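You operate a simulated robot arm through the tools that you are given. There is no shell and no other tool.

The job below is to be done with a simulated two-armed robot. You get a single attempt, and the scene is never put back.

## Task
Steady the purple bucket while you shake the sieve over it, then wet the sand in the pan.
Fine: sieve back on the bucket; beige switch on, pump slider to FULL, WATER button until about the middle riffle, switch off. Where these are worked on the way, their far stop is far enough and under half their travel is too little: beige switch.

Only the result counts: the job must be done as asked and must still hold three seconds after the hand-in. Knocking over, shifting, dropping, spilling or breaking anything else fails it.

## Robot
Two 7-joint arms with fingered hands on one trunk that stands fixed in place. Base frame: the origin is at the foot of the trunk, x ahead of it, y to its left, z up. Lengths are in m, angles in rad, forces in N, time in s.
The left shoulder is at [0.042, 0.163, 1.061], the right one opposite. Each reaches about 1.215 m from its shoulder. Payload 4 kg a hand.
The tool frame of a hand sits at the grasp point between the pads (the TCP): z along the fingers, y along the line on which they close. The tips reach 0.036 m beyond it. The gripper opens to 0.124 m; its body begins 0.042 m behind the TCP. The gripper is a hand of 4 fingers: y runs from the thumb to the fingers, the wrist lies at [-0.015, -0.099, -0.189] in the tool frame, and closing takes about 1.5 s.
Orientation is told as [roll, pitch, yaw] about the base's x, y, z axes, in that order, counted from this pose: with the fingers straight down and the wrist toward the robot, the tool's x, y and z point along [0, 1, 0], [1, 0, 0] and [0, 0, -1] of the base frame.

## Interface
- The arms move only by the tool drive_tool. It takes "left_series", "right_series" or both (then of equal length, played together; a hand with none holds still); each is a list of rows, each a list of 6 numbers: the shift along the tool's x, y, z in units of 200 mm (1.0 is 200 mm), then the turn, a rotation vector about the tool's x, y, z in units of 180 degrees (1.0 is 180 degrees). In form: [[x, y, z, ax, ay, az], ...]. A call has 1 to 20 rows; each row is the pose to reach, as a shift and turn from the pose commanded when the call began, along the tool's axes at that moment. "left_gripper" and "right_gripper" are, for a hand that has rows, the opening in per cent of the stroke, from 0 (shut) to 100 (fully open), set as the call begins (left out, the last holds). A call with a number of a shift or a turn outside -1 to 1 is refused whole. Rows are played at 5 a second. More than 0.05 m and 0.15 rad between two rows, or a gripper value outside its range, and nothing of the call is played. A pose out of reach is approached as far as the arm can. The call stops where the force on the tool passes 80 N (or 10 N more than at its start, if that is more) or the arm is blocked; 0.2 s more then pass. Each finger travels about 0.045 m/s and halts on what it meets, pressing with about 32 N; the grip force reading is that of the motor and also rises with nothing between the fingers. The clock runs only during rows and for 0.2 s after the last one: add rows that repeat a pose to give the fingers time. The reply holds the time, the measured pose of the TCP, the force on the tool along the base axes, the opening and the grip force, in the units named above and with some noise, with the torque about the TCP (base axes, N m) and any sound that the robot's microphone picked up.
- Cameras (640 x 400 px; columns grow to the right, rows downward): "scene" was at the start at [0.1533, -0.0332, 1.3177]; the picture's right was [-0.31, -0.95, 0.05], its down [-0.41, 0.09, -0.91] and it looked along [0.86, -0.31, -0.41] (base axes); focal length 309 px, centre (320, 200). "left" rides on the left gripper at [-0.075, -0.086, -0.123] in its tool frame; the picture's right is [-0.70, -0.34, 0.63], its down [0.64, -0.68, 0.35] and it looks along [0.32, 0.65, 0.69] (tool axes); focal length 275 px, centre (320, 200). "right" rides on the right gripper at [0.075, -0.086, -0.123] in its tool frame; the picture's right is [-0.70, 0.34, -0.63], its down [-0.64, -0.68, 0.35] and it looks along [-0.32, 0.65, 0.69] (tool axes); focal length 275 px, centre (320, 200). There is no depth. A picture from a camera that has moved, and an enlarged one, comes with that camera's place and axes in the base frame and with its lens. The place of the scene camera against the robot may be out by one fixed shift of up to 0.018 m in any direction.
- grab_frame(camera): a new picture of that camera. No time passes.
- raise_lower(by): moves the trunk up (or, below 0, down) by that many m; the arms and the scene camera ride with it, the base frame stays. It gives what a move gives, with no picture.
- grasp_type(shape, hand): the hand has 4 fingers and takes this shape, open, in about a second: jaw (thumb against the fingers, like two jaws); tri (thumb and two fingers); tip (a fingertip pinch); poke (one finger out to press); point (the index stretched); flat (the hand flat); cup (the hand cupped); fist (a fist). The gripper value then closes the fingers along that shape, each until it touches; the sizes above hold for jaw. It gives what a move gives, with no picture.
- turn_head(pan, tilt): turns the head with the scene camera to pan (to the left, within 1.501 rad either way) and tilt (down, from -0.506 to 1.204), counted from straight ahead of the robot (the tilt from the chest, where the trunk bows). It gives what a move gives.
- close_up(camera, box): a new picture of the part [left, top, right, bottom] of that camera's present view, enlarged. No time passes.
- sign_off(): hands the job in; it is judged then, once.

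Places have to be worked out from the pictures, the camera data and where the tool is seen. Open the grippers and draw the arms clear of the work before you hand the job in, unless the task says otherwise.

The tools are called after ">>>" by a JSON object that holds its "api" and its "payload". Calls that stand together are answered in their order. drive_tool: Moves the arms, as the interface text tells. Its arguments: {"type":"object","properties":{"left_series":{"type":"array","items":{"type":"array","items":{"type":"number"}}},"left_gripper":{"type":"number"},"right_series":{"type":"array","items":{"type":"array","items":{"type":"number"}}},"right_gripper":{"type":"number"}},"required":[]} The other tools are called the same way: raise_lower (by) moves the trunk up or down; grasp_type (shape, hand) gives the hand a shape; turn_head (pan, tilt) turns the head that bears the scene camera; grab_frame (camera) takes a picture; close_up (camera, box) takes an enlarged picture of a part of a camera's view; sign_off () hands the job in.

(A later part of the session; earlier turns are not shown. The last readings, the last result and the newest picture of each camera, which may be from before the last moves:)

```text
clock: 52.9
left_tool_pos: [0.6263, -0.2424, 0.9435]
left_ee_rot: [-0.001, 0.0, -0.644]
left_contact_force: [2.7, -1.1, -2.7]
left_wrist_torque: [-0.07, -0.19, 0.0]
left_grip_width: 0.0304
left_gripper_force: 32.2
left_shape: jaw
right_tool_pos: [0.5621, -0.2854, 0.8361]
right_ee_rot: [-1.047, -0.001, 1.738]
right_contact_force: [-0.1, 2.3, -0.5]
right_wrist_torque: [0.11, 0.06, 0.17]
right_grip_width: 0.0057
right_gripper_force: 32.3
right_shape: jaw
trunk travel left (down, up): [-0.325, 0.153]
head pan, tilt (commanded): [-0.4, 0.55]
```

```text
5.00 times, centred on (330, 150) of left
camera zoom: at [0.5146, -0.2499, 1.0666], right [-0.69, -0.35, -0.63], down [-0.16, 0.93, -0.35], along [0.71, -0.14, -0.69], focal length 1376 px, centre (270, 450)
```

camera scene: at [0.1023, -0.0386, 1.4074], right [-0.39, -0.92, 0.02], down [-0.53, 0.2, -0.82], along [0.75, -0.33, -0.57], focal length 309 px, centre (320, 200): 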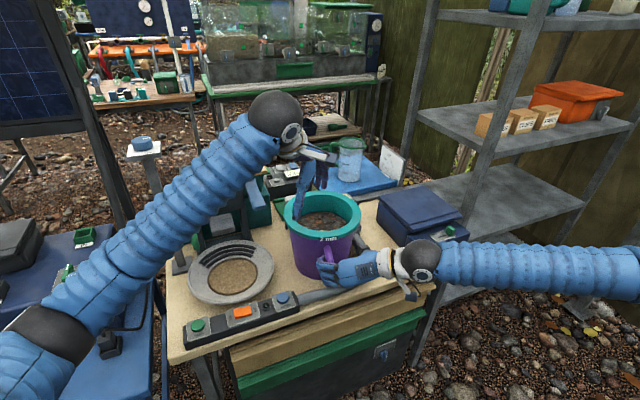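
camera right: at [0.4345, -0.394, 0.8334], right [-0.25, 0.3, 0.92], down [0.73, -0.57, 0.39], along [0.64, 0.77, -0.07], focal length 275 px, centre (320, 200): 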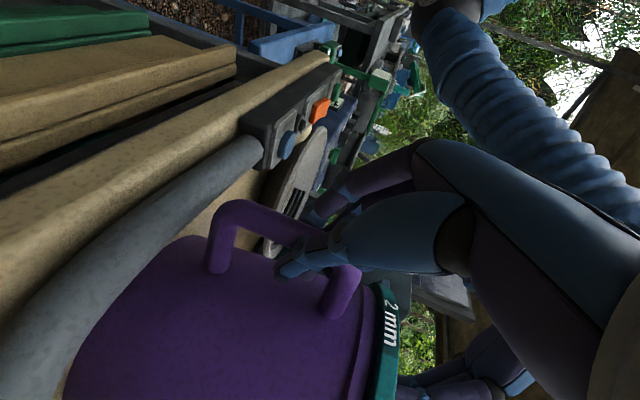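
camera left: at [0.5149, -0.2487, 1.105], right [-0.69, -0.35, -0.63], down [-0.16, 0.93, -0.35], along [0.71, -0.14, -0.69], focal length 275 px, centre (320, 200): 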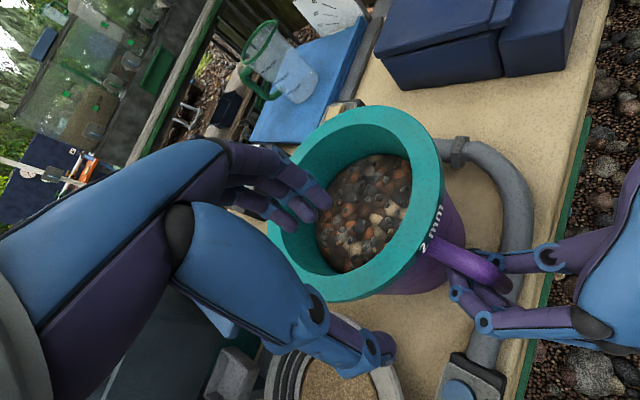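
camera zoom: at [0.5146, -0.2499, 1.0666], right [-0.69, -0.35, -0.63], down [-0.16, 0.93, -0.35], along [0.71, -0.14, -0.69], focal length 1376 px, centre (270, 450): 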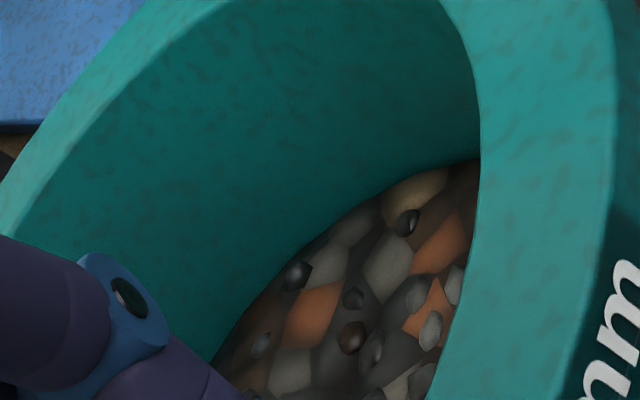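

The stones show more separately and less brown between them. I continue with the same stroke for another longer burst.

>>> {"api": "drive_tool", "payload": {"left_series": [[0.024, 0.032, 0, 0, 0, 0], [-0.036, -0.048, 0, 0, 0, 0], [0.024, 0.032, 0, 0, 0, 0], [-0.036, -0.048, 0, 0, 0, 0], [0.024, 0.032, 0, 0, 0, 0], [-0.036, -0.048, 0, 0, 0, 0], [0.024, 0.032, 0, 0, 0, 0], [-0.036, -0.048, 0, 0, 0, 0], [0.024, 0.032, 0, 0, 0, 0], [-0.036, -0.048, 0, 0, 0, 0], [0.024, 0.032, 0, 0, 0, 0], [-0.036, -0.048, 0, 0, 0, 0], [0.024, 0.032, 0, 0, 0, 0], [-0.036, -0.048, 0, 0, 0, 0], [0.024, 0.032, 0, 0, 0, 0], [-0.036, -0.048, 0, 0, 0, 0], [0.024, 0.032, 0, 0, 0, 0], [-0.036, -0.048, 0, 0, 0, 0], [0, 0, 0, 0, 0, 0]]}}

>>> {"api": "close_up", "payload": {"camera": "scene", "box": [250, 170, 450, 300]}}

>>> {"api": "close_up", "payload": {"camera": "left", "box": [230, 50, 430, 290]}}

>>> {"api": "close_up", "payload": {"camera": "left", "box": [290, 110, 370, 190]}}

```text
clock: 56.9
left_tool_pos: [0.6285, -0.242, 0.9435]
left_ee_rot: [0.001, -0.001, -0.646]
left_contact_force: [-2.1, 0.7, 0.4]
left_wrist_torque: [-0.04, -0.11, -0.04]
left_grip_width: 0.031
left_gripper_force: 32.0
left_shape: jaw
right_tool_pos: [0.5624, -0.2854, 0.8363]
right_ee_rot: [-1.046, 0.0, 1.735]
right_contact_force: [2.1, 1.1, -0.4]
right_wrist_torque: [0.09, 0.12, 0.1]
right_grip_width: 0.0055
right_gripper_force: 31.8
right_shape: jaw
trunk travel left (down, up): [-0.325, 0.153]
head pan, tilt (commanded): [-0.4, 0.55]
```

```text
3.08 times, centred on (350, 235) of scene
camera zoom: at [0.1029, -0.0381, 1.4075], right [-0.39, -0.92, 0.02], down [-0.53, 0.2, -0.82], along [0.75, -0.33, -0.57], focal length 951 px, centre (228, 92)
```

zoom: 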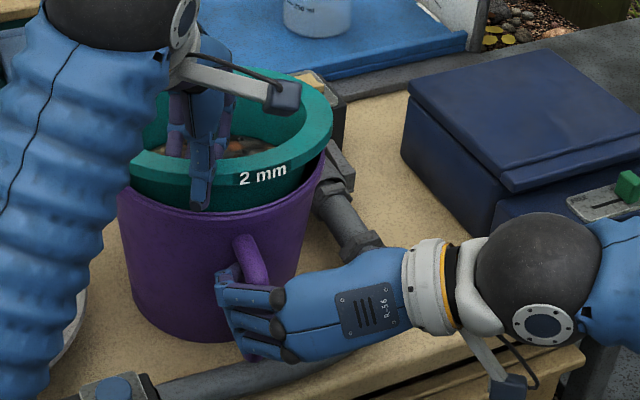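

```text
1.67 times, centred on (330, 170) of left
camera zoom: at [0.5157, -0.249, 1.0672], right [-0.69, -0.35, -0.63], down [-0.16, 0.93, -0.35], along [0.71, -0.14, -0.69], focal length 459 px, centre (303, 250)
```

zoom: 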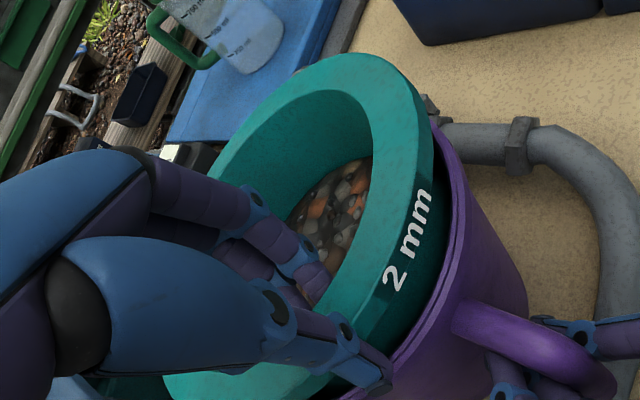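

```text
5.00 times, centred on (330, 150) of left
camera zoom: at [0.5157, -0.249, 1.0672], right [-0.69, -0.35, -0.63], down [-0.16, 0.93, -0.35], along [0.71, -0.14, -0.69], focal length 1376 px, centre (270, 450)
```

zoom: 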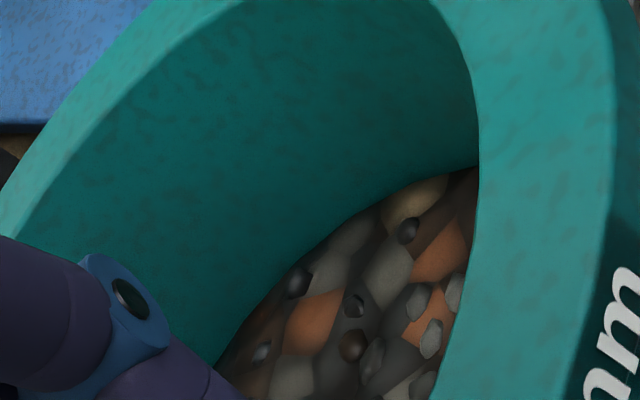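

The bed edge sits a little lower on the sieve wall than before, so fines keep going through. I continue shaking.

>>> {"api": "drive_tool", "payload": {"left_series": [[0.024, 0.032, 0, 0, 0, 0], [-0.036, -0.048, 0, 0, 0, 0], [0.024, 0.032, 0, 0, 0, 0], [-0.036, -0.048, 0, 0, 0, 0], [0.024, 0.032, 0, 0, 0, 0], [-0.036, -0.048, 0, 0, 0, 0], [0.024, 0.032, 0, 0, 0, 0], [-0.036, -0.048, 0, 0, 0, 0], [0.024, 0.032, 0, 0, 0, 0], [-0.036, -0.048, 0, 0, 0, 0], [0.024, 0.032, 0, 0, 0, 0], [-0.036, -0.048, 0, 0, 0, 0], [0.024, 0.032, 0, 0, 0, 0], [-0.036, -0.048, 0, 0, 0, 0], [0.024, 0.032, 0, 0, 0, 0], [-0.036, -0.048, 0, 0, 0, 0], [0.024, 0.032, 0, 0, 0, 0], [-0.036, -0.048, 0, 0, 0, 0], [0, 0, 0, 0, 0, 0]]}}

>>> {"api": "close_up", "payload": {"camera": "left", "box": [230, 50, 430, 290]}}

>>> {"api": "close_up", "payload": {"camera": "left", "box": [290, 110, 370, 190]}}

>>> {"api": "close_up", "payload": {"camera": "scene", "box": [250, 170, 450, 300]}}

```text
clock: 60.9
left_tool_pos: [0.6278, -0.2418, 0.9434]
left_ee_rot: [-0.001, 0.0, -0.648]
left_contact_force: [-2.4, -0.1, -0.3]
left_wrist_torque: [-0.05, -0.15, -0.08]
left_grip_width: 0.0308
left_gripper_force: 31.8
left_shape: jaw
right_tool_pos: [0.5636, -0.2861, 0.8353]
right_ee_rot: [-1.048, -0.001, 1.736]
right_contact_force: [3.1, 0.1, -1.6]
right_wrist_torque: [0.05, 0.04, 0.07]
right_grip_width: 0.0055
right_gripper_force: 32.2
right_shape: jaw
trunk travel left (down, up): [-0.325, 0.153]
head pan, tilt (commanded): [-0.4, 0.55]
```

```text
1.67 times, centred on (330, 170) of left
camera zoom: at [0.5153, -0.2496, 1.0676], right [-0.69, -0.35, -0.63], down [-0.16, 0.93, -0.35], along [0.71, -0.14, -0.69], focal length 459 px, centre (303, 250)
```

zoom: 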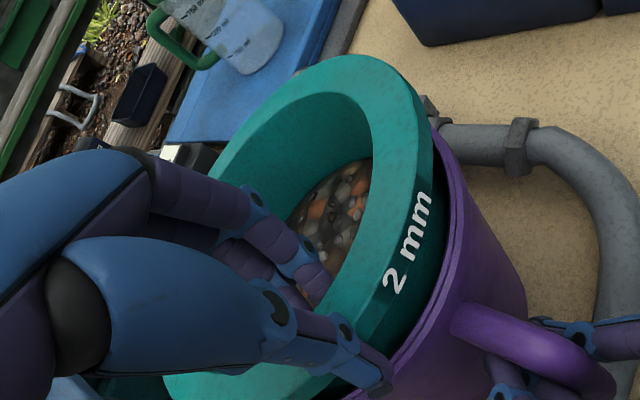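

```text
5.00 times, centred on (330, 150) of left
camera zoom: at [0.5153, -0.2496, 1.0676], right [-0.69, -0.35, -0.63], down [-0.16, 0.93, -0.35], along [0.71, -0.14, -0.69], focal length 1376 px, centre (270, 450)
```

zoom: 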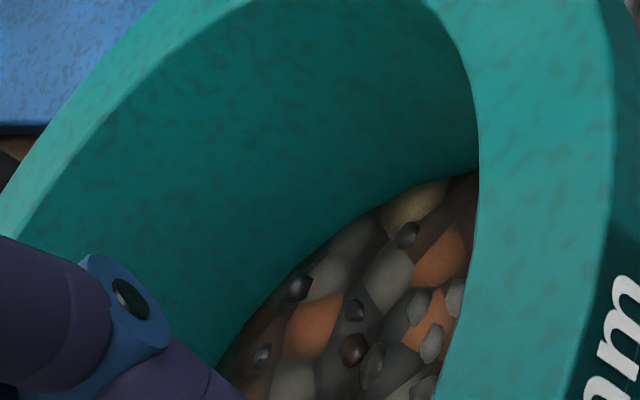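

```text
3.08 times, centred on (350, 235) of scene
camera zoom: at [0.103, -0.0382, 1.4075], right [-0.39, -0.92, 0.02], down [-0.53, 0.2, -0.82], along [0.75, -0.33, -0.57], focal length 951 px, centre (228, 92)
```

zoom: 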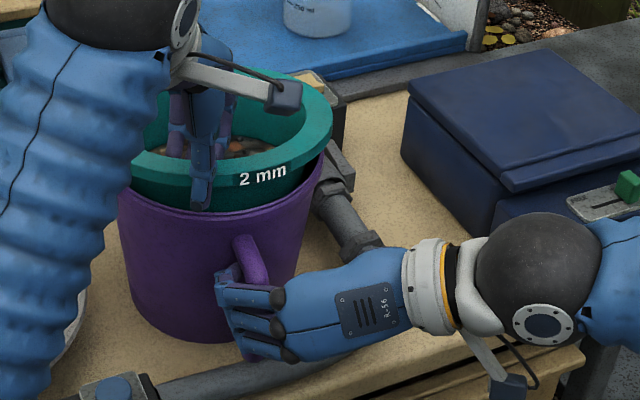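

The bed is still going down slowly. I give it two more long bursts.

>>> {"api": "drive_tool", "payload": {"left_series": [[0.024, 0.032, 0, 0, 0, 0], [-0.036, -0.048, 0, 0, 0, 0], [0.024, 0.032, 0, 0, 0, 0], [-0.036, -0.048, 0, 0, 0, 0], [0.024, 0.032, 0, 0, 0, 0], [-0.036, -0.048, 0, 0, 0, 0], [0.024, 0.032, 0, 0, 0, 0], [-0.036, -0.048, 0, 0, 0, 0], [0.024, 0.032, 0, 0, 0, 0], [-0.036, -0.048, 0, 0, 0, 0], [0.024, 0.032, 0, 0, 0, 0], [-0.036, -0.048, 0, 0, 0, 0], [0.024, 0.032, 0, 0, 0, 0], [-0.036, -0.048, 0, 0, 0, 0], [0.024, 0.032, 0, 0, 0, 0], [-0.036, -0.048, 0, 0, 0, 0], [0.024, 0.032, 0, 0, 0, 0], [-0.036, -0.048, 0, 0, 0, 0], [0, 0, 0, 0, 0, 0]]}}

>>> {"api": "drive_tool", "payload": {"left_series": [[0.024, 0.032, 0, 0, 0, 0], [-0.036, -0.048, 0, 0, 0, 0], [0.024, 0.032, 0, 0, 0, 0], [-0.036, -0.048, 0, 0, 0, 0], [0.024, 0.032, 0, 0, 0, 0], [-0.036, -0.048, 0, 0, 0, 0], [0.024, 0.032, 0, 0, 0, 0], [-0.036, -0.048, 0, 0, 0, 0], [0.024, 0.032, 0, 0, 0, 0], [-0.036, -0.048, 0, 0, 0, 0], [0.024, 0.032, 0, 0, 0, 0], [-0.036, -0.048, 0, 0, 0, 0], [0.024, 0.032, 0, 0, 0, 0], [-0.036, -0.048, 0, 0, 0, 0], [0.024, 0.032, 0, 0, 0, 0], [-0.036, -0.048, 0, 0, 0, 0], [0.024, 0.032, 0, 0, 0, 0], [-0.036, -0.048, 0, 0, 0, 0], [0, 0, 0, 0, 0, 0]]}}

>>> {"api": "close_up", "payload": {"camera": "left", "box": [290, 110, 370, 190]}}

>>> {"api": "close_up", "payload": {"camera": "scene", "box": [250, 170, 450, 300]}}

```text
clock: 64.9
left_tool_pos: [0.6276, -0.2433, 0.9441]
left_ee_rot: [0.002, 0.0, -0.647]
left_contact_force: [-2.4, 1.3, -0.1]
left_wrist_torque: [-0.07, -0.16, -0.03]
left_grip_width: 0.0311
left_gripper_force: 32.0
left_shape: jaw
right_tool_pos: [0.5625, -0.2854, 0.8364]
right_ee_rot: [-1.045, 0.002, 1.737]
right_contact_force: [1.8, 0.3, -0.2]
right_wrist_torque: [0.03, 0.1, 0.06]
right_grip_width: 0.0053
right_gripper_force: 32.1
right_shape: jaw
trunk travel left (down, up): [-0.325, 0.153]
head pan, tilt (commanded): [-0.4, 0.55]
```

```text
clock: 68.9
left_tool_pos: [0.6278, -0.2423, 0.9424]
left_ee_rot: [0.0, 0.0, -0.646]
left_contact_force: [-5.6, 1.4, -0.3]
left_wrist_torque: [-0.07, -0.1, -0.01]
left_grip_width: 0.0315
left_gripper_force: 31.8
left_shape: jaw
right_tool_pos: [0.5617, -0.2859, 0.8358]
right_ee_rot: [-1.047, 0.001, 1.737]
right_contact_force: [4.6, 0.6, 0.6]
right_wrist_torque: [0.06, 0.04, 0.03]
right_grip_width: 0.0055
right_gripper_force: 31.0
right_shape: jaw
trunk travel left (down, up): [-0.325, 0.153]
head pan, tilt (commanded): [-0.4, 0.55]
```

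```text
5.00 times, centred on (330, 150) of left
camera zoom: at [0.5152, -0.2501, 1.0672], right [-0.69, -0.35, -0.63], down [-0.16, 0.93, -0.35], along [0.71, -0.14, -0.69], focal length 1376 px, centre (270, 450)
```

zoom: 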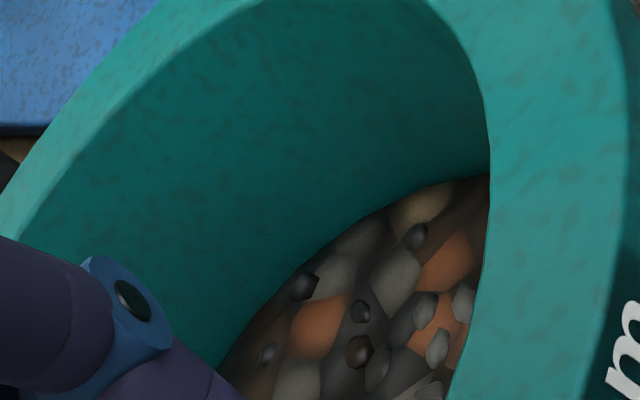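

```text
3.08 times, centred on (350, 235) of scene
camera zoom: at [0.1026, -0.038, 1.4075], right [-0.39, -0.92, 0.02], down [-0.53, 0.2, -0.82], along [0.75, -0.33, -0.57], focal length 951 px, centre (228, 92)
```

zoom: 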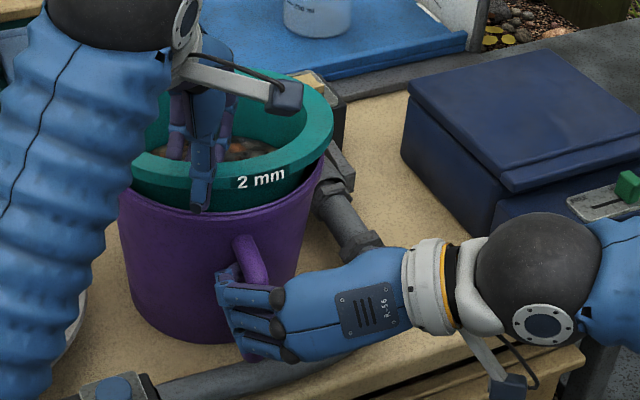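

The bed no longer changes, so I take it as done for now. I lower the near side so the sieve seats on the bucket again.

>>> {"api": "drive_tool", "payload": {"left_series": [[0, 0, 0.04, 0, 0, 0], [0, 0, 0.08, 0, 0, 0], [0, 0, 0.12, 0, 0, 0], [0, 0, 0.15, 0, 0, 0], [0, 0, 0.15, 0, 0, 0]]}}

>>> {"api": "close_up", "payload": {"camera": "scene", "box": [250, 170, 450, 300]}}

>>> {"api": "close_up", "payload": {"camera": "right", "box": [60, 180, 460, 400]}}

>>> {"api": "close_up", "payload": {"camera": "left", "box": [230, 50, 430, 290]}}

```text
clock: 70.1
left_tool_pos: [0.6279, -0.2422, 0.9177]
left_ee_rot: [-0.001, -0.004, -0.645]
left_contact_force: [-16.7, 3.3, 30.3]
left_wrist_torque: [-0.16, -0.11, -0.1]
left_grip_width: 0.0359
left_gripper_force: 32.3
left_shape: jaw
right_tool_pos: [0.5612, -0.2851, 0.8358]
right_ee_rot: [-1.045, 0.002, 1.737]
right_contact_force: [19.2, -0.5, -15.1]
right_wrist_torque: [-0.15, 0.01, -0.14]
right_grip_width: 0.0055
right_gripper_force: 32.4
right_shape: jaw
trunk travel left (down, up): [-0.325, 0.153]
head pan, tilt (commanded): [-0.4, 0.55]
```

```text
3.08 times, centred on (350, 235) of scene
camera zoom: at [0.1014, -0.0378, 1.4077], right [-0.39, -0.92, 0.02], down [-0.53, 0.2, -0.82], along [0.75, -0.33, -0.57], focal length 951 px, centre (228, 92)
```

zoom: 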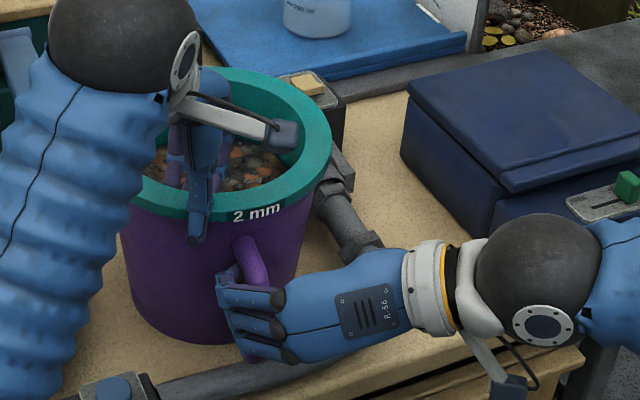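

```text
1.60 times, centred on (260, 290) of right
camera zoom: at [0.434, -0.3941, 0.8335], right [-0.25, 0.3, 0.92], down [0.73, -0.57, 0.39], along [0.64, 0.77, -0.07], focal length 440 px, centre (416, 56)
```

zoom: 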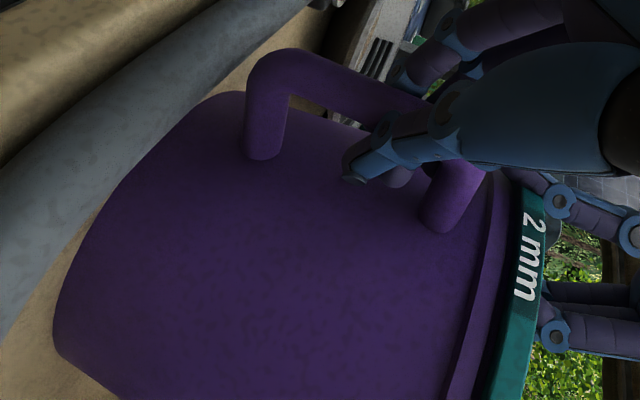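

```text
1.67 times, centred on (330, 170) of left
camera zoom: at [0.5142, -0.2486, 1.0399], right [-0.69, -0.35, -0.63], down [-0.16, 0.92, -0.35], along [0.71, -0.14, -0.69], focal length 459 px, centre (303, 250)
```

zoom: 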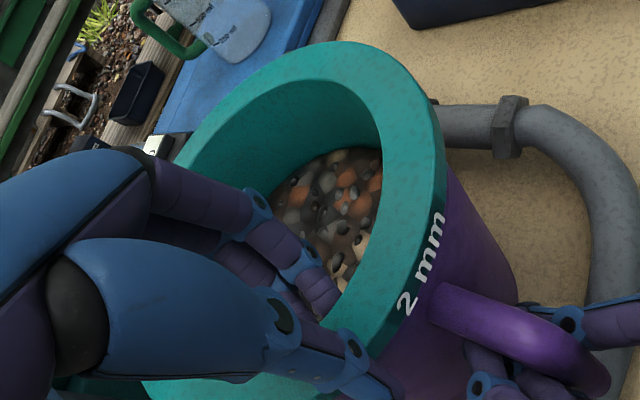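

The sieve sits flush on the bucket again, and the stones now stand out clearly. I ease up a little, open the left hand and lift it clear to inspect.

>>> {"api": "drive_tool", "payload": {"left_series": [[0, 0, -0.015, 0, 0, 0], [0, 0, -0.015, 0, 0, 0], [0, 0, -0.015, 0, 0, 0], [0, 0, -0.015, 0, 0, 0], [0, 0, -0.015, 0, 0, 0], [0, 0, -0.015, 0, 0, 0]], "left_gripper": 75}}

>>> {"api": "drive_tool", "payload": {"left_series": [[0, 0, -0.15, 0, 0, 0], [0, 0, -0.3, 0, 0, 0], [0, 0, -0.45, 0, 0, 0], [0, 0, -0.6, 0, 0, 0], [0, 0, -0.75, 0, 0, 0]]}}

>>> {"api": "close_up", "payload": {"camera": "scene", "box": [250, 170, 450, 300]}}

>>> {"api": "grab_frame", "payload": {"camera": "left"}}

>>> {"api": "close_up", "payload": {"camera": "right", "box": [60, 180, 460, 400]}}

```text
clock: 71.5
left_tool_pos: [0.6288, -0.2432, 0.9172]
left_ee_rot: [0.0, -0.001, -0.646]
left_contact_force: [-0.1, 0.8, 0.1]
left_wrist_torque: [-0.02, 0.02, 0.0]
left_grip_width: 0.093
left_gripper_force: 0.0
left_shape: jaw
right_tool_pos: [0.5621, -0.2858, 0.8351]
right_ee_rot: [-1.047, 0.001, 1.736]
right_contact_force: [-1.5, 1.1, -2.6]
right_wrist_torque: [-0.04, 0.08, 0.13]
right_grip_width: 0.0054
right_gripper_force: 32.3
right_shape: jaw
trunk travel left (down, up): [-0.325, 0.153]
head pan, tilt (commanded): [-0.4, 0.55]
```

```text
clock: 72.7
left_tool_pos: [0.6282, -0.2426, 1.066]
left_ee_rot: [0.0, 0.0, -0.643]
left_contact_force: [-0.3, 0.0, -0.1]
left_wrist_torque: [0.04, -0.02, 0.03]
left_grip_width: 0.0927
left_gripper_force: 0.1
left_shape: jaw
right_tool_pos: [0.5613, -0.2855, 0.8358]
right_ee_rot: [-1.046, 0.0, 1.734]
right_contact_force: [-0.4, 0.6, -2.6]
right_wrist_torque: [-0.02, 0.06, 0.08]
right_grip_width: 0.0055
right_gripper_force: 32.3
right_shape: jaw
trunk travel left (down, up): [-0.325, 0.153]
head pan, tilt (commanded): [-0.4, 0.55]
```

```text
3.08 times, centred on (350, 235) of scene
camera zoom: at [0.1025, -0.0388, 1.4074], right [-0.39, -0.92, 0.02], down [-0.53, 0.2, -0.82], along [0.75, -0.33, -0.57], focal length 951 px, centre (228, 92)
```

zoom: 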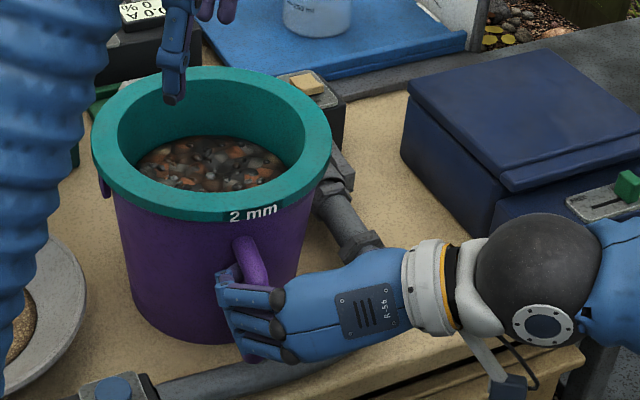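

```text
taken
camera left: at [0.5153, -0.2508, 1.1913], right [-0.69, -0.35, -0.63], down [-0.16, 0.93, -0.35], along [0.71, -0.14, -0.69], focal length 275 px, centre (320, 200)
```

left: 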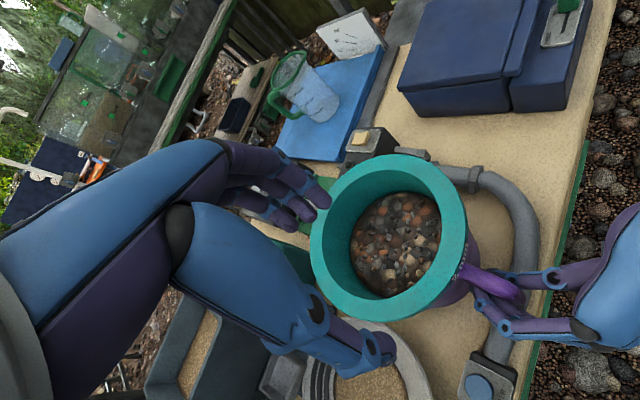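

```text
1.60 times, centred on (260, 290) of right
camera zoom: at [0.4347, -0.3943, 0.8331], right [-0.25, 0.3, 0.92], down [0.73, -0.57, 0.39], along [0.64, 0.77, -0.07], focal length 440 px, centre (416, 56)
```

zoom: 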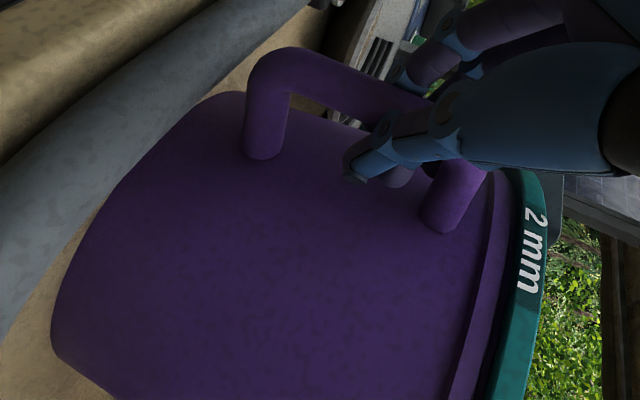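

The sieve is seated and the bucket is back within a few millimetres of where it began. I zoom in on the bed from the freed views.

>>> {"api": "close_up", "payload": {"camera": "scene", "box": [275, 185, 365, 245]}}

>>> {"api": "close_up", "payload": {"camera": "left", "box": [300, 140, 480, 330]}}

>>> {"api": "close_up", "payload": {"camera": "left", "box": [345, 185, 445, 305]}}

```text
6.67 times, centred on (320, 215) of scene
camera zoom: at [0.1025, -0.0388, 1.4074], right [-0.39, -0.92, 0.02], down [-0.53, 0.2, -0.82], along [0.75, -0.33, -0.57], focal length 2061 px, centre (320, 100)
```

zoom: 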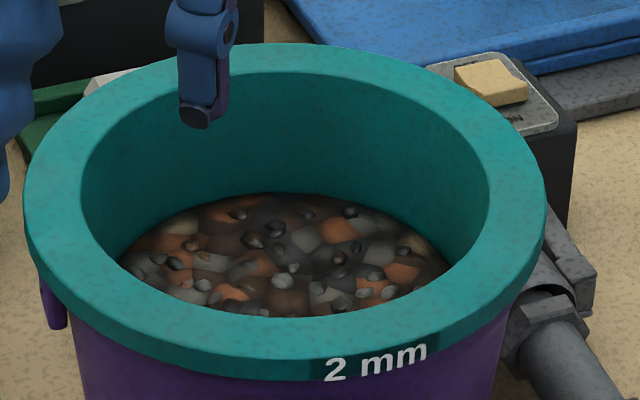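

```text
2.11 times, centred on (390, 235) of left
camera zoom: at [0.5153, -0.2508, 1.1913], right [-0.69, -0.35, -0.63], down [-0.16, 0.93, -0.35], along [0.71, -0.14, -0.69], focal length 580 px, centre (173, 126)
```

zoom: 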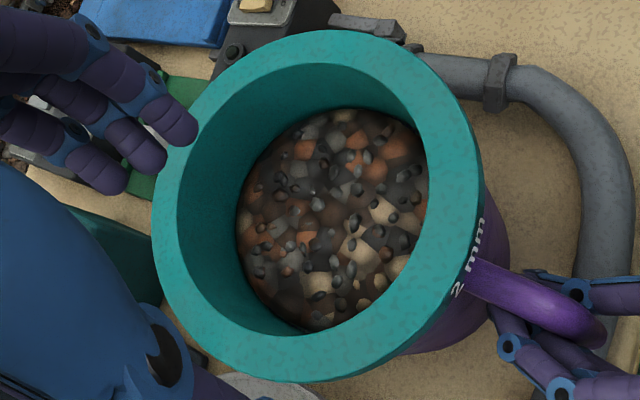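

```text
3.33 times, centred on (395, 245) of left
camera zoom: at [0.5153, -0.2508, 1.1913], right [-0.69, -0.35, -0.63], down [-0.16, 0.93, -0.35], along [0.71, -0.14, -0.69], focal length 918 px, centre (70, 50)
```

zoom: 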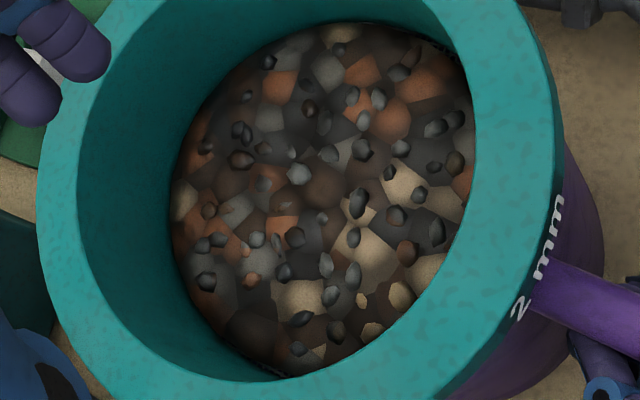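

I cannot yet judge how much went through, so I bring the left camera to the very pose of my first bucket picture to compare like with like.

>>> {"api": "drive_tool", "payload": {"left_series": [[0.056, -0.1, -0.09, 0, 0, 0.015], [0.112, -0.2, -0.18, 0, 0, 0.03], [0.168, -0.301, -0.27, 0, 0, 0.0446]]}}

>>> {"api": "close_up", "payload": {"camera": "left", "box": [300, 120, 540, 290]}}

>>> {"api": "close_up", "payload": {"camera": "left", "box": [340, 160, 440, 260]}}

```text
clock: 73.5
left_tool_pos: [0.6021, -0.1798, 1.1218]
left_ee_rot: [0.001, 0.002, -0.787]
left_contact_force: [0.3, 0.5, 0.4]
left_wrist_torque: [0.0, -0.01, 0.01]
left_grip_width: 0.0929
left_gripper_force: 0.1
left_shape: jaw
right_tool_pos: [0.5626, -0.2867, 0.8367]
right_ee_rot: [-1.048, -0.001, 1.736]
right_contact_force: [-0.7, 0.0, -2.8]
right_wrist_torque: [-0.03, 0.09, 0.12]
right_grip_width: 0.0054
right_gripper_force: 32.5
right_shape: jaw
trunk travel left (down, up): [-0.325, 0.153]
head pan, tilt (commanded): [-0.4, 0.55]
```

```text
2.35 times, centred on (420, 205) of left
camera zoom: at [0.4888, -0.171, 1.245], right [-0.73, -0.25, -0.63], down [-0.03, 0.94, -0.35], along [0.68, -0.24, -0.69], focal length 648 px, centre (85, 188)
```

zoom: 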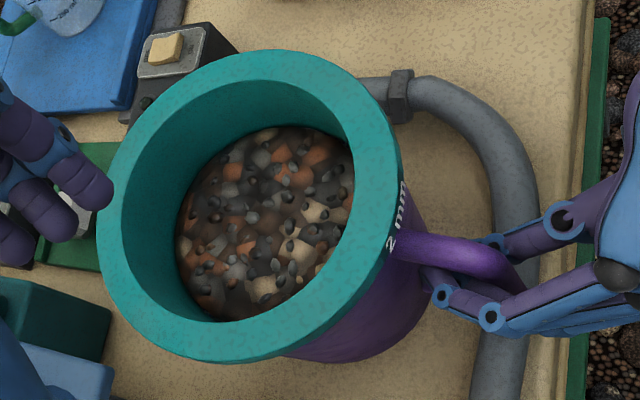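

```text
4.00 times, centred on (390, 210) of left
camera zoom: at [0.4888, -0.171, 1.245], right [-0.73, -0.25, -0.63], down [-0.03, 0.94, -0.35], along [0.68, -0.24, -0.69], focal length 1101 px, centre (40, 160)
```

zoom: 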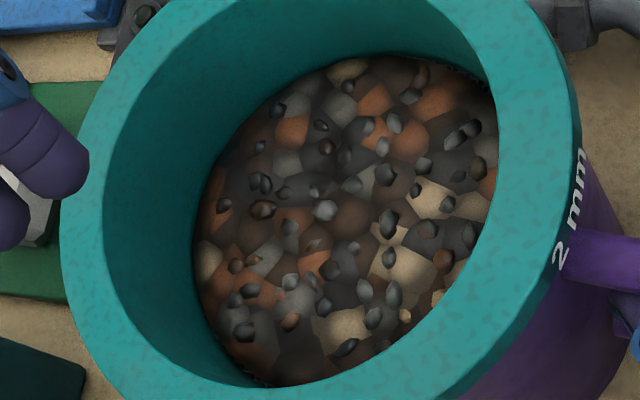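

Now many more grains stand proud and the dark mesh shows at the edge of the bed, so the fines have gone down. To be sure it is finished, I will shake once more and compare; I bring the left hand back over the rim (centre about (0.701, -0.292)).

>>> {"api": "drive_tool", "payload": {"left_series": [[-0.011, 0.07, 0.18, 0, 0, 0], [-0.023, 0.145, 0.36, 0, 0, 0], [-0.035, 0.215, 0.54, 0, 0, 0], [-0.046, 0.288, 0.71, 0, 0, 0]], "left_gripper": 75}}

>>> {"api": "grab_frame", "payload": {"camera": "left"}}

```text
clock: 74.5
left_tool_pos: [0.6334, -0.2267, 0.977]
left_ee_rot: [0.0, 0.0, -0.784]
left_contact_force: [-0.7, 0.2, 0.0]
left_wrist_torque: [0.0, -0.01, -0.02]
left_grip_width: 0.093
left_gripper_force: 0.0
left_shape: jaw
right_tool_pos: [0.562, -0.2865, 0.8349]
right_ee_rot: [-1.047, -0.003, 1.737]
right_contact_force: [-0.1, 0.4, -3.4]
right_wrist_torque: [-0.06, 0.08, 0.08]
right_grip_width: 0.0053
right_gripper_force: 31.9
right_shape: jaw
trunk travel left (down, up): [-0.325, 0.153]
head pan, tilt (commanded): [-0.4, 0.55]
```

```text
taken
camera left: at [0.5193, -0.2188, 1.101], right [-0.73, -0.25, -0.63], down [-0.03, 0.94, -0.35], along [0.68, -0.24, -0.69], focal length 275 px, centre (320, 200)
```

left: 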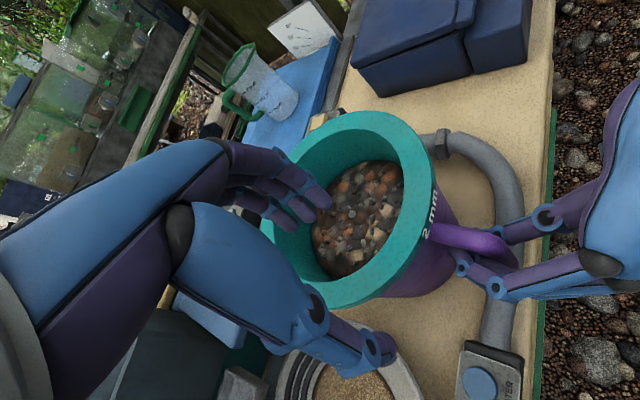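

The fingers are again inside and the thumb outside. I go down and close on the rim.

>>> {"api": "drive_tool", "payload": {"left_series": [[0, 0.006, 0.12, 0, 0, 0], [0, 0.012, 0.24, 0, 0, 0], [0, 0.012, 0.325, 0, 0, 0]]}}

>>> {"api": "drive_tool", "payload": {"left_series": [[0, 0, 0, 0, 0, 0], [0, 0, 0, 0, 0, 0], [0, 0, 0, 0, 0, 0], [0, 0, 0, 0, 0, 0], [0, 0, 0, 0, 0, 0], [0, 0, 0, 0, 0, 0], [0, 0, 0, 0, 0, 0], [0, 0, 0, 0, 0, 0]], "left_gripper": 0}}

>>> {"api": "drive_tool", "payload": {"left_series": [[0, 0, -0.03, 0, 0, 0], [0, 0, -0.06, 0, 0, 0], [0, 0, -0.09, 0, 0, 0], [0, 0, -0.12, 0, 0, 0], [0, 0, -0.15, 0, 0, 0]]}}

>>> {"api": "close_up", "payload": {"camera": "scene", "box": [250, 170, 450, 300]}}

>>> {"api": "close_up", "payload": {"camera": "left", "box": [230, 50, 430, 290]}}

```text
clock: 75.3
left_tool_pos: [0.6364, -0.2292, 0.9142]
left_ee_rot: [0.0, 0.001, -0.785]
left_contact_force: [-0.1, -0.1, 0.9]
left_wrist_torque: [-0.03, 0.02, -0.03]
left_grip_width: 0.093
left_gripper_force: 0.0
left_shape: jaw
right_tool_pos: [0.562, -0.2858, 0.8352]
right_ee_rot: [-1.047, 0.003, 1.737]
right_contact_force: [0.8, -0.7, -4.2]
right_wrist_torque: [-0.06, 0.12, 0.02]
right_grip_width: 0.0053
right_gripper_force: 32.2
right_shape: jaw
trunk travel left (down, up): [-0.325, 0.153]
head pan, tilt (commanded): [-0.4, 0.55]
```

```text
clock: 77.1
left_tool_pos: [0.6365, -0.2273, 0.9157]
left_ee_rot: [-0.002, -0.001, -0.786]
left_contact_force: [-3.0, 2.3, 7.4]
left_wrist_torque: [-0.3, -0.25, -0.13]
left_grip_width: 0.0318
left_gripper_force: 32.5
left_shape: jaw
right_tool_pos: [0.5631, -0.2858, 0.8358]
right_ee_rot: [-1.049, 0.0, 1.736]
right_contact_force: [2.5, -1.6, -6.0]
right_wrist_torque: [-0.1, 0.1, 0.05]
right_grip_width: 0.0052
right_gripper_force: 31.9
right_shape: jaw
trunk travel left (down, up): [-0.325, 0.153]
head pan, tilt (commanded): [-0.4, 0.55]
```

```text
clock: 78.3
left_tool_pos: [0.6361, -0.2292, 0.9448]
left_ee_rot: [0.0, 0.003, -0.787]
left_contact_force: [1.2, -1.8, -5.1]
left_wrist_torque: [-0.15, 0.09, -0.13]
left_grip_width: 0.0258
left_gripper_force: 32.3
left_shape: jaw
right_tool_pos: [0.5614, -0.2853, 0.8357]
right_ee_rot: [-1.046, 0.0, 1.737]
right_contact_force: [-0.7, 2.0, -0.6]
right_wrist_torque: [0.0, 0.04, 0.25]
right_grip_width: 0.0054
right_gripper_force: 32.0
right_shape: jaw
trunk travel left (down, up): [-0.325, 0.153]
head pan, tilt (commanded): [-0.4, 0.55]
```

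```text
3.08 times, centred on (350, 235) of scene
camera zoom: at [0.1028, -0.0387, 1.4074], right [-0.39, -0.92, 0.02], down [-0.53, 0.2, -0.82], along [0.75, -0.33, -0.57], focal length 951 px, centre (228, 92)
```

zoom: 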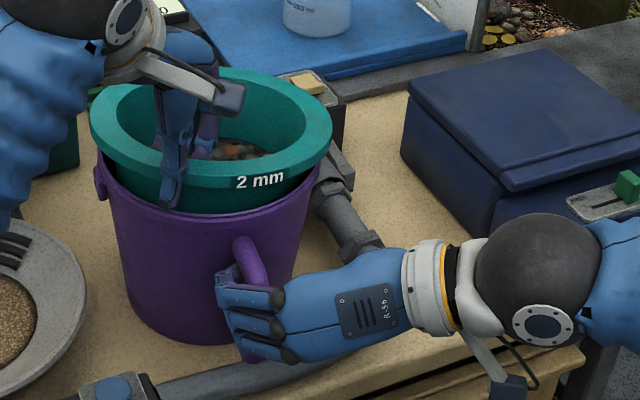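

```text
1.67 times, centred on (330, 170) of left
camera zoom: at [0.5233, -0.2203, 1.0686], right [-0.73, -0.25, -0.63], down [-0.03, 0.94, -0.35], along [0.68, -0.24, -0.69], focal length 459 px, centre (303, 250)
```

zoom: 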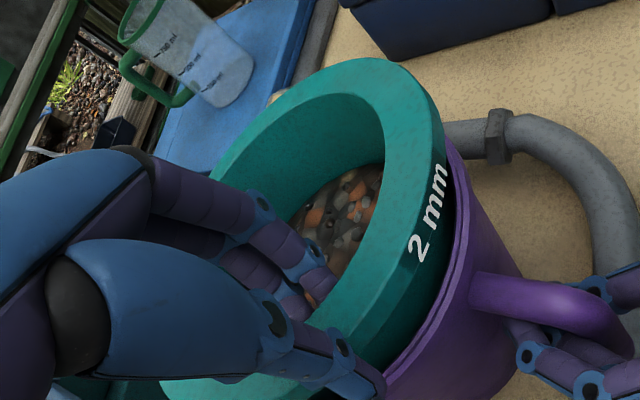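

The sieve is lifted on the near side again. I shake along x with the same 20 mm stroke at slightly less lift.

>>> {"api": "drive_tool", "payload": {"left_series": [[0, 0, 0.025, 0, 0, 0], [0.028, 0.028, 0.025, 0, 0, 0], [-0.042, -0.042, 0.025, 0, 0, 0], [0.028, 0.028, 0.025, 0, 0, 0], [-0.042, -0.042, 0.025, 0, 0, 0], [0.028, 0.028, 0.025, 0, 0, 0], [-0.042, -0.042, 0.025, 0, 0, 0], [0.028, 0.028, 0.025, 0, 0, 0], [-0.042, -0.042, 0.025, 0, 0, 0], [0.028, 0.028, 0.025, 0, 0, 0], [-0.042, -0.042, 0.025, 0, 0, 0], [0.028, 0.028, 0.025, 0, 0, 0], [-0.042, -0.042, 0.025, 0, 0, 0], [0.028, 0.028, 0.025, 0, 0, 0], [-0.042, -0.042, 0.025, 0, 0, 0], [0.028, 0.028, 0.025, 0, 0, 0], [-0.042, -0.042, 0.025, 0, 0, 0], [0, 0, 0.025, 0, 0, 0]]}}

>>> {"api": "close_up", "payload": {"camera": "scene", "box": [250, 170, 450, 300]}}

>>> {"api": "close_up", "payload": {"camera": "left", "box": [230, 50, 430, 290]}}

```text
clock: 82.1
left_tool_pos: [0.636, -0.2285, 0.9401]
left_ee_rot: [-0.001, 0.0, -0.786]
left_contact_force: [-5.4, 3.5, 0.1]
left_wrist_torque: [-0.16, 0.06, -0.18]
left_grip_width: 0.0266
left_gripper_force: 31.9
left_shape: jaw
right_tool_pos: [0.563, -0.2857, 0.8368]
right_ee_rot: [-1.05, 0.001, 1.737]
right_contact_force: [5.8, -0.8, 1.9]
right_wrist_torque: [0.12, -0.02, 0.03]
right_grip_width: 0.0058
right_gripper_force: 31.8
right_shape: jaw
trunk travel left (down, up): [-0.325, 0.153]
head pan, tilt (commanded): [-0.4, 0.55]
```

```text
3.08 times, centred on (350, 235) of scene
camera zoom: at [0.1029, -0.0379, 1.4075], right [-0.39, -0.92, 0.02], down [-0.53, 0.2, -0.82], along [0.75, -0.33, -0.57], focal length 951 px, centre (228, 92)
```

zoom: 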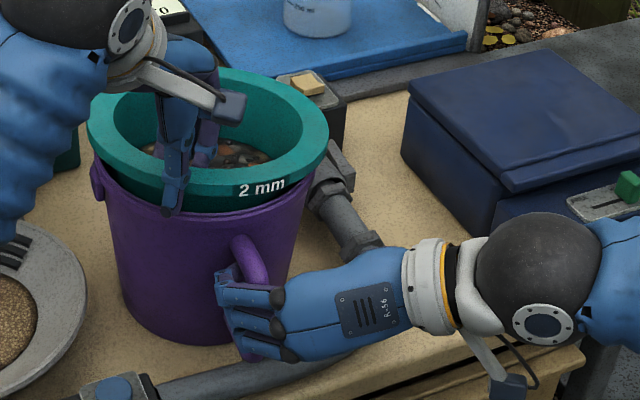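

```text
1.67 times, centred on (330, 170) of left
camera zoom: at [0.5224, -0.2197, 1.0629], right [-0.73, -0.25, -0.63], down [-0.03, 0.94, -0.35], along [0.68, -0.24, -0.69], focal length 459 px, centre (303, 250)
```

zoom: 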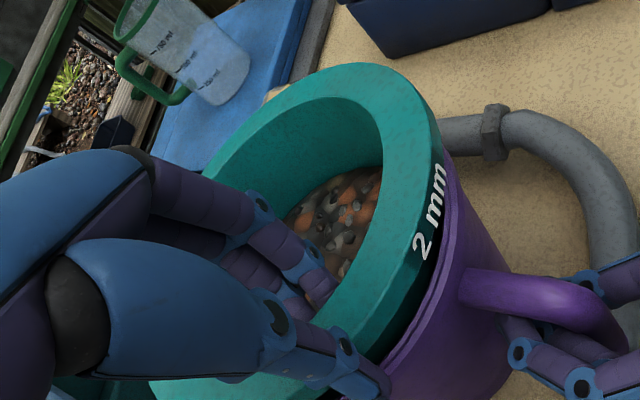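

Grip and bucket held well. One more burst of the same, then I seat the sieve again.

>>> {"api": "drive_tool", "payload": {"left_series": [[0.028, 0.028, 0, 0, 0, 0], [-0.042, -0.042, 0, 0, 0, 0], [0.028, 0.028, 0, 0, 0, 0], [-0.042, -0.042, 0, 0, 0, 0], [0.028, 0.028, 0, 0, 0, 0], [-0.042, -0.042, 0, 0, 0, 0], [0.028, 0.028, 0, 0, 0, 0], [-0.042, -0.042, 0, 0, 0, 0], [0.028, 0.028, 0, 0, 0, 0], [-0.042, -0.042, 0, 0, 0, 0], [0.028, 0.028, 0, 0, 0, 0], [-0.042, -0.042, 0, 0, 0, 0], [0.028, 0.028, 0, 0, 0, 0], [-0.042, -0.042, 0, 0, 0, 0], [0.028, 0.028, 0, 0, 0, 0], [-0.042, -0.042, 0, 0, 0, 0], [0.028, 0.028, 0, 0, 0, 0], [-0.042, -0.042, 0, 0, 0, 0], [0, 0, 0, 0, 0, 0]]}}

>>> {"api": "drive_tool", "payload": {"left_series": [[0, 0, 0.035, 0, 0, 0], [0, 0, 0.07, 0, 0, 0], [0, 0, 0.1, 0, 0, 0], [0, 0, 0.115, 0, 0, 0], [0, 0, 0.115, 0, 0, 0]]}}

>>> {"api": "close_up", "payload": {"camera": "scene", "box": [250, 170, 450, 300]}}

>>> {"api": "close_up", "payload": {"camera": "right", "box": [60, 180, 460, 400]}}

```text
clock: 86.1
left_tool_pos: [0.6346, -0.2277, 0.937]
left_ee_rot: [-0.002, -0.001, -0.787]
left_contact_force: [-6.3, 3.3, 0.2]
left_wrist_torque: [-0.16, 0.02, -0.14]
left_grip_width: 0.0273
left_gripper_force: 32.1
left_shape: jaw
right_tool_pos: [0.5631, -0.2859, 0.8367]
right_ee_rot: [-1.049, 0.0, 1.735]
right_contact_force: [5.9, -0.9, 2.2]
right_wrist_torque: [0.15, -0.02, 0.01]
right_grip_width: 0.0054
right_gripper_force: 31.9
right_shape: jaw
trunk travel left (down, up): [-0.325, 0.153]
head pan, tilt (commanded): [-0.4, 0.55]
```

```text
clock: 87.3
left_tool_pos: [0.6354, -0.2288, 0.9164]
left_ee_rot: [0.001, -0.001, -0.784]
left_contact_force: [-7.9, 8.2, 13.5]
left_wrist_torque: [-0.22, -0.18, -0.14]
left_grip_width: 0.0308
left_gripper_force: 32.1
left_shape: jaw
right_tool_pos: [0.5612, -0.2857, 0.8356]
right_ee_rot: [-1.045, 0.001, 1.737]
right_contact_force: [9.6, -5.5, -5.4]
right_wrist_torque: [-0.06, 0.07, -0.16]
right_grip_width: 0.0053
right_gripper_force: 31.9
right_shape: jaw
trunk travel left (down, up): [-0.325, 0.153]
head pan, tilt (commanded): [-0.4, 0.55]
```

```text
3.08 times, centred on (350, 235) of scene
camera zoom: at [0.1022, -0.0379, 1.4075], right [-0.39, -0.92, 0.02], down [-0.53, 0.2, -0.82], along [0.75, -0.33, -0.57], focal length 951 px, centre (228, 92)
```

zoom: 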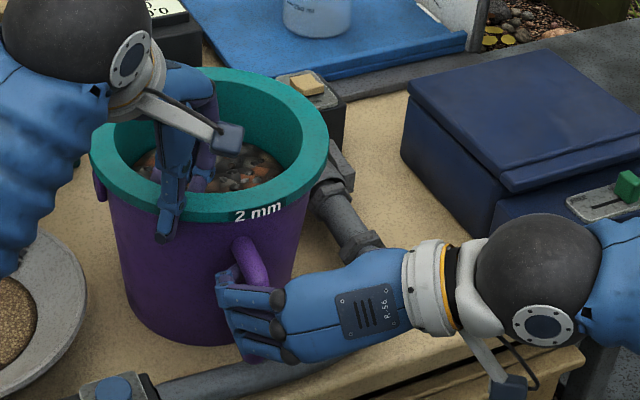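

```text
1.60 times, centred on (260, 290) of right
camera zoom: at [0.4344, -0.3941, 0.8332], right [-0.25, 0.3, 0.92], down [0.73, -0.57, 0.39], along [0.64, 0.77, -0.07], focal length 440 px, centre (416, 56)
```

zoom: 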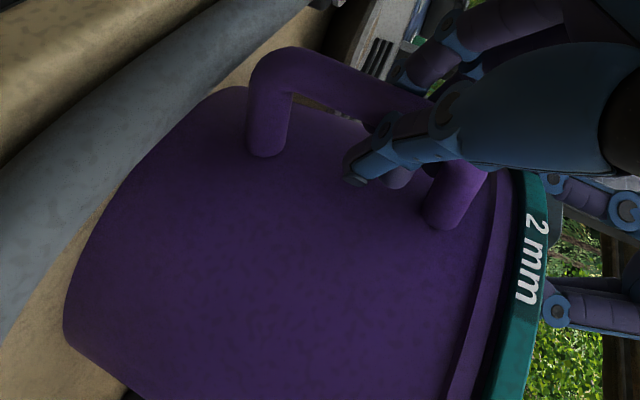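

The sieve is seated flush. I open the left hand, lift it, and go back to the comparison pose.

>>> {"api": "drive_tool", "payload": {"left_series": [[0, 0, -0.01, 0, 0, 0], [0, 0, -0.01, 0, 0, 0], [0, 0, -0.01, 0, 0, 0], [0, 0, -0.01, 0, 0, 0], [0, 0, -0.01, 0, 0, 0], [0, 0, -0.01, 0, 0, 0]], "left_gripper": 75}}

>>> {"api": "drive_tool", "payload": {"left_series": [[0, 0, -0.2, 0, 0, 0], [0, 0, -0.4, 0, 0, 0], [0.02, -0.1, -0.6, 0, 0, 0], [0.04, -0.2, -0.8, 0, 0, 0], [0.052, -0.3, -0.98, 0, 0, 0]]}}

>>> {"api": "close_up", "payload": {"camera": "left", "box": [300, 120, 540, 290]}}

>>> {"api": "close_up", "payload": {"camera": "left", "box": [340, 160, 440, 260]}}

>>> {"api": "close_up", "payload": {"camera": "scene", "box": [275, 185, 365, 245]}}

```text
clock: 88.7
left_tool_pos: [0.6377, -0.2285, 0.9174]
left_ee_rot: [0.002, 0.0, -0.784]
left_contact_force: [0.8, -0.5, 0.1]
left_wrist_torque: [-0.01, 0.03, 0.01]
left_grip_width: 0.0928
left_gripper_force: 0.1
left_shape: jaw
right_tool_pos: [0.5612, -0.2861, 0.8363]
right_ee_rot: [-1.047, -0.001, 1.737]
right_contact_force: [-1.5, 0.2, -2.8]
right_wrist_torque: [-0.08, 0.11, 0.04]
right_grip_width: 0.0056
right_gripper_force: 32.1
right_shape: jaw
trunk travel left (down, up): [-0.325, 0.153]
head pan, tilt (commanded): [-0.4, 0.55]
```

```text
clock: 89.9
left_tool_pos: [0.602, -0.1811, 1.1148]
left_ee_rot: [0.001, -0.001, -0.788]
left_contact_force: [0.3, 0.9, -0.5]
left_wrist_torque: [0.02, 0.02, 0.0]
left_grip_width: 0.0929
left_gripper_force: 0.0
left_shape: jaw
right_tool_pos: [0.5619, -0.2855, 0.8369]
right_ee_rot: [-1.046, -0.001, 1.737]
right_contact_force: [-0.4, 0.0, -1.9]
right_wrist_torque: [-0.09, 0.12, 0.02]
right_grip_width: 0.0056
right_gripper_force: 31.8
right_shape: jaw
trunk travel left (down, up): [-0.325, 0.153]
head pan, tilt (commanded): [-0.4, 0.55]
```

```text
2.35 times, centred on (420, 205) of left
camera zoom: at [0.4881, -0.1726, 1.2381], right [-0.73, -0.25, -0.63], down [-0.03, 0.94, -0.35], along [0.68, -0.24, -0.69], focal length 648 px, centre (85, 188)
```

zoom: 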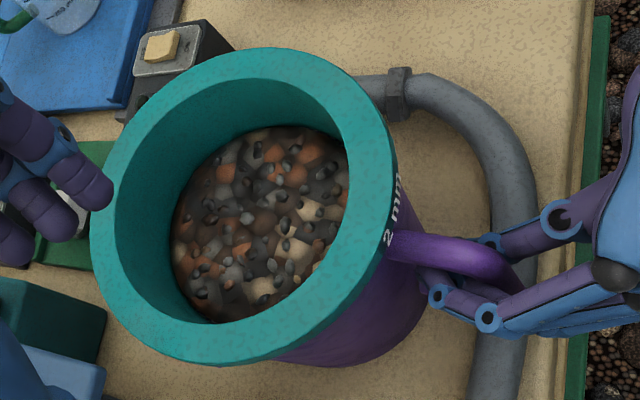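

```text
4.00 times, centred on (390, 210) of left
camera zoom: at [0.4881, -0.1726, 1.2381], right [-0.73, -0.25, -0.63], down [-0.03, 0.94, -0.35], along [0.68, -0.24, -0.69], focal length 1101 px, centre (40, 160)
```

zoom: 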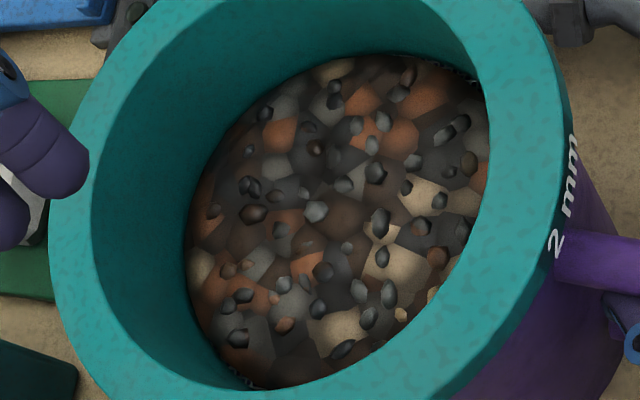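

```text
6.67 times, centred on (320, 215) of scene
camera zoom: at [0.1024, -0.0384, 1.4075], right [-0.39, -0.92, 0.02], down [-0.53, 0.2, -0.82], along [0.75, -0.33, -0.57], focal length 2061 px, centre (320, 100)
```

zoom: 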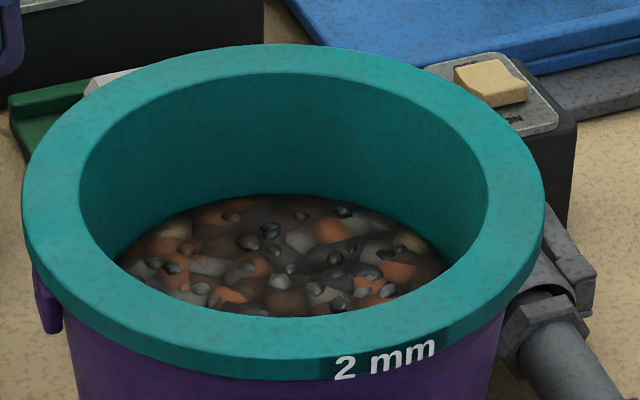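

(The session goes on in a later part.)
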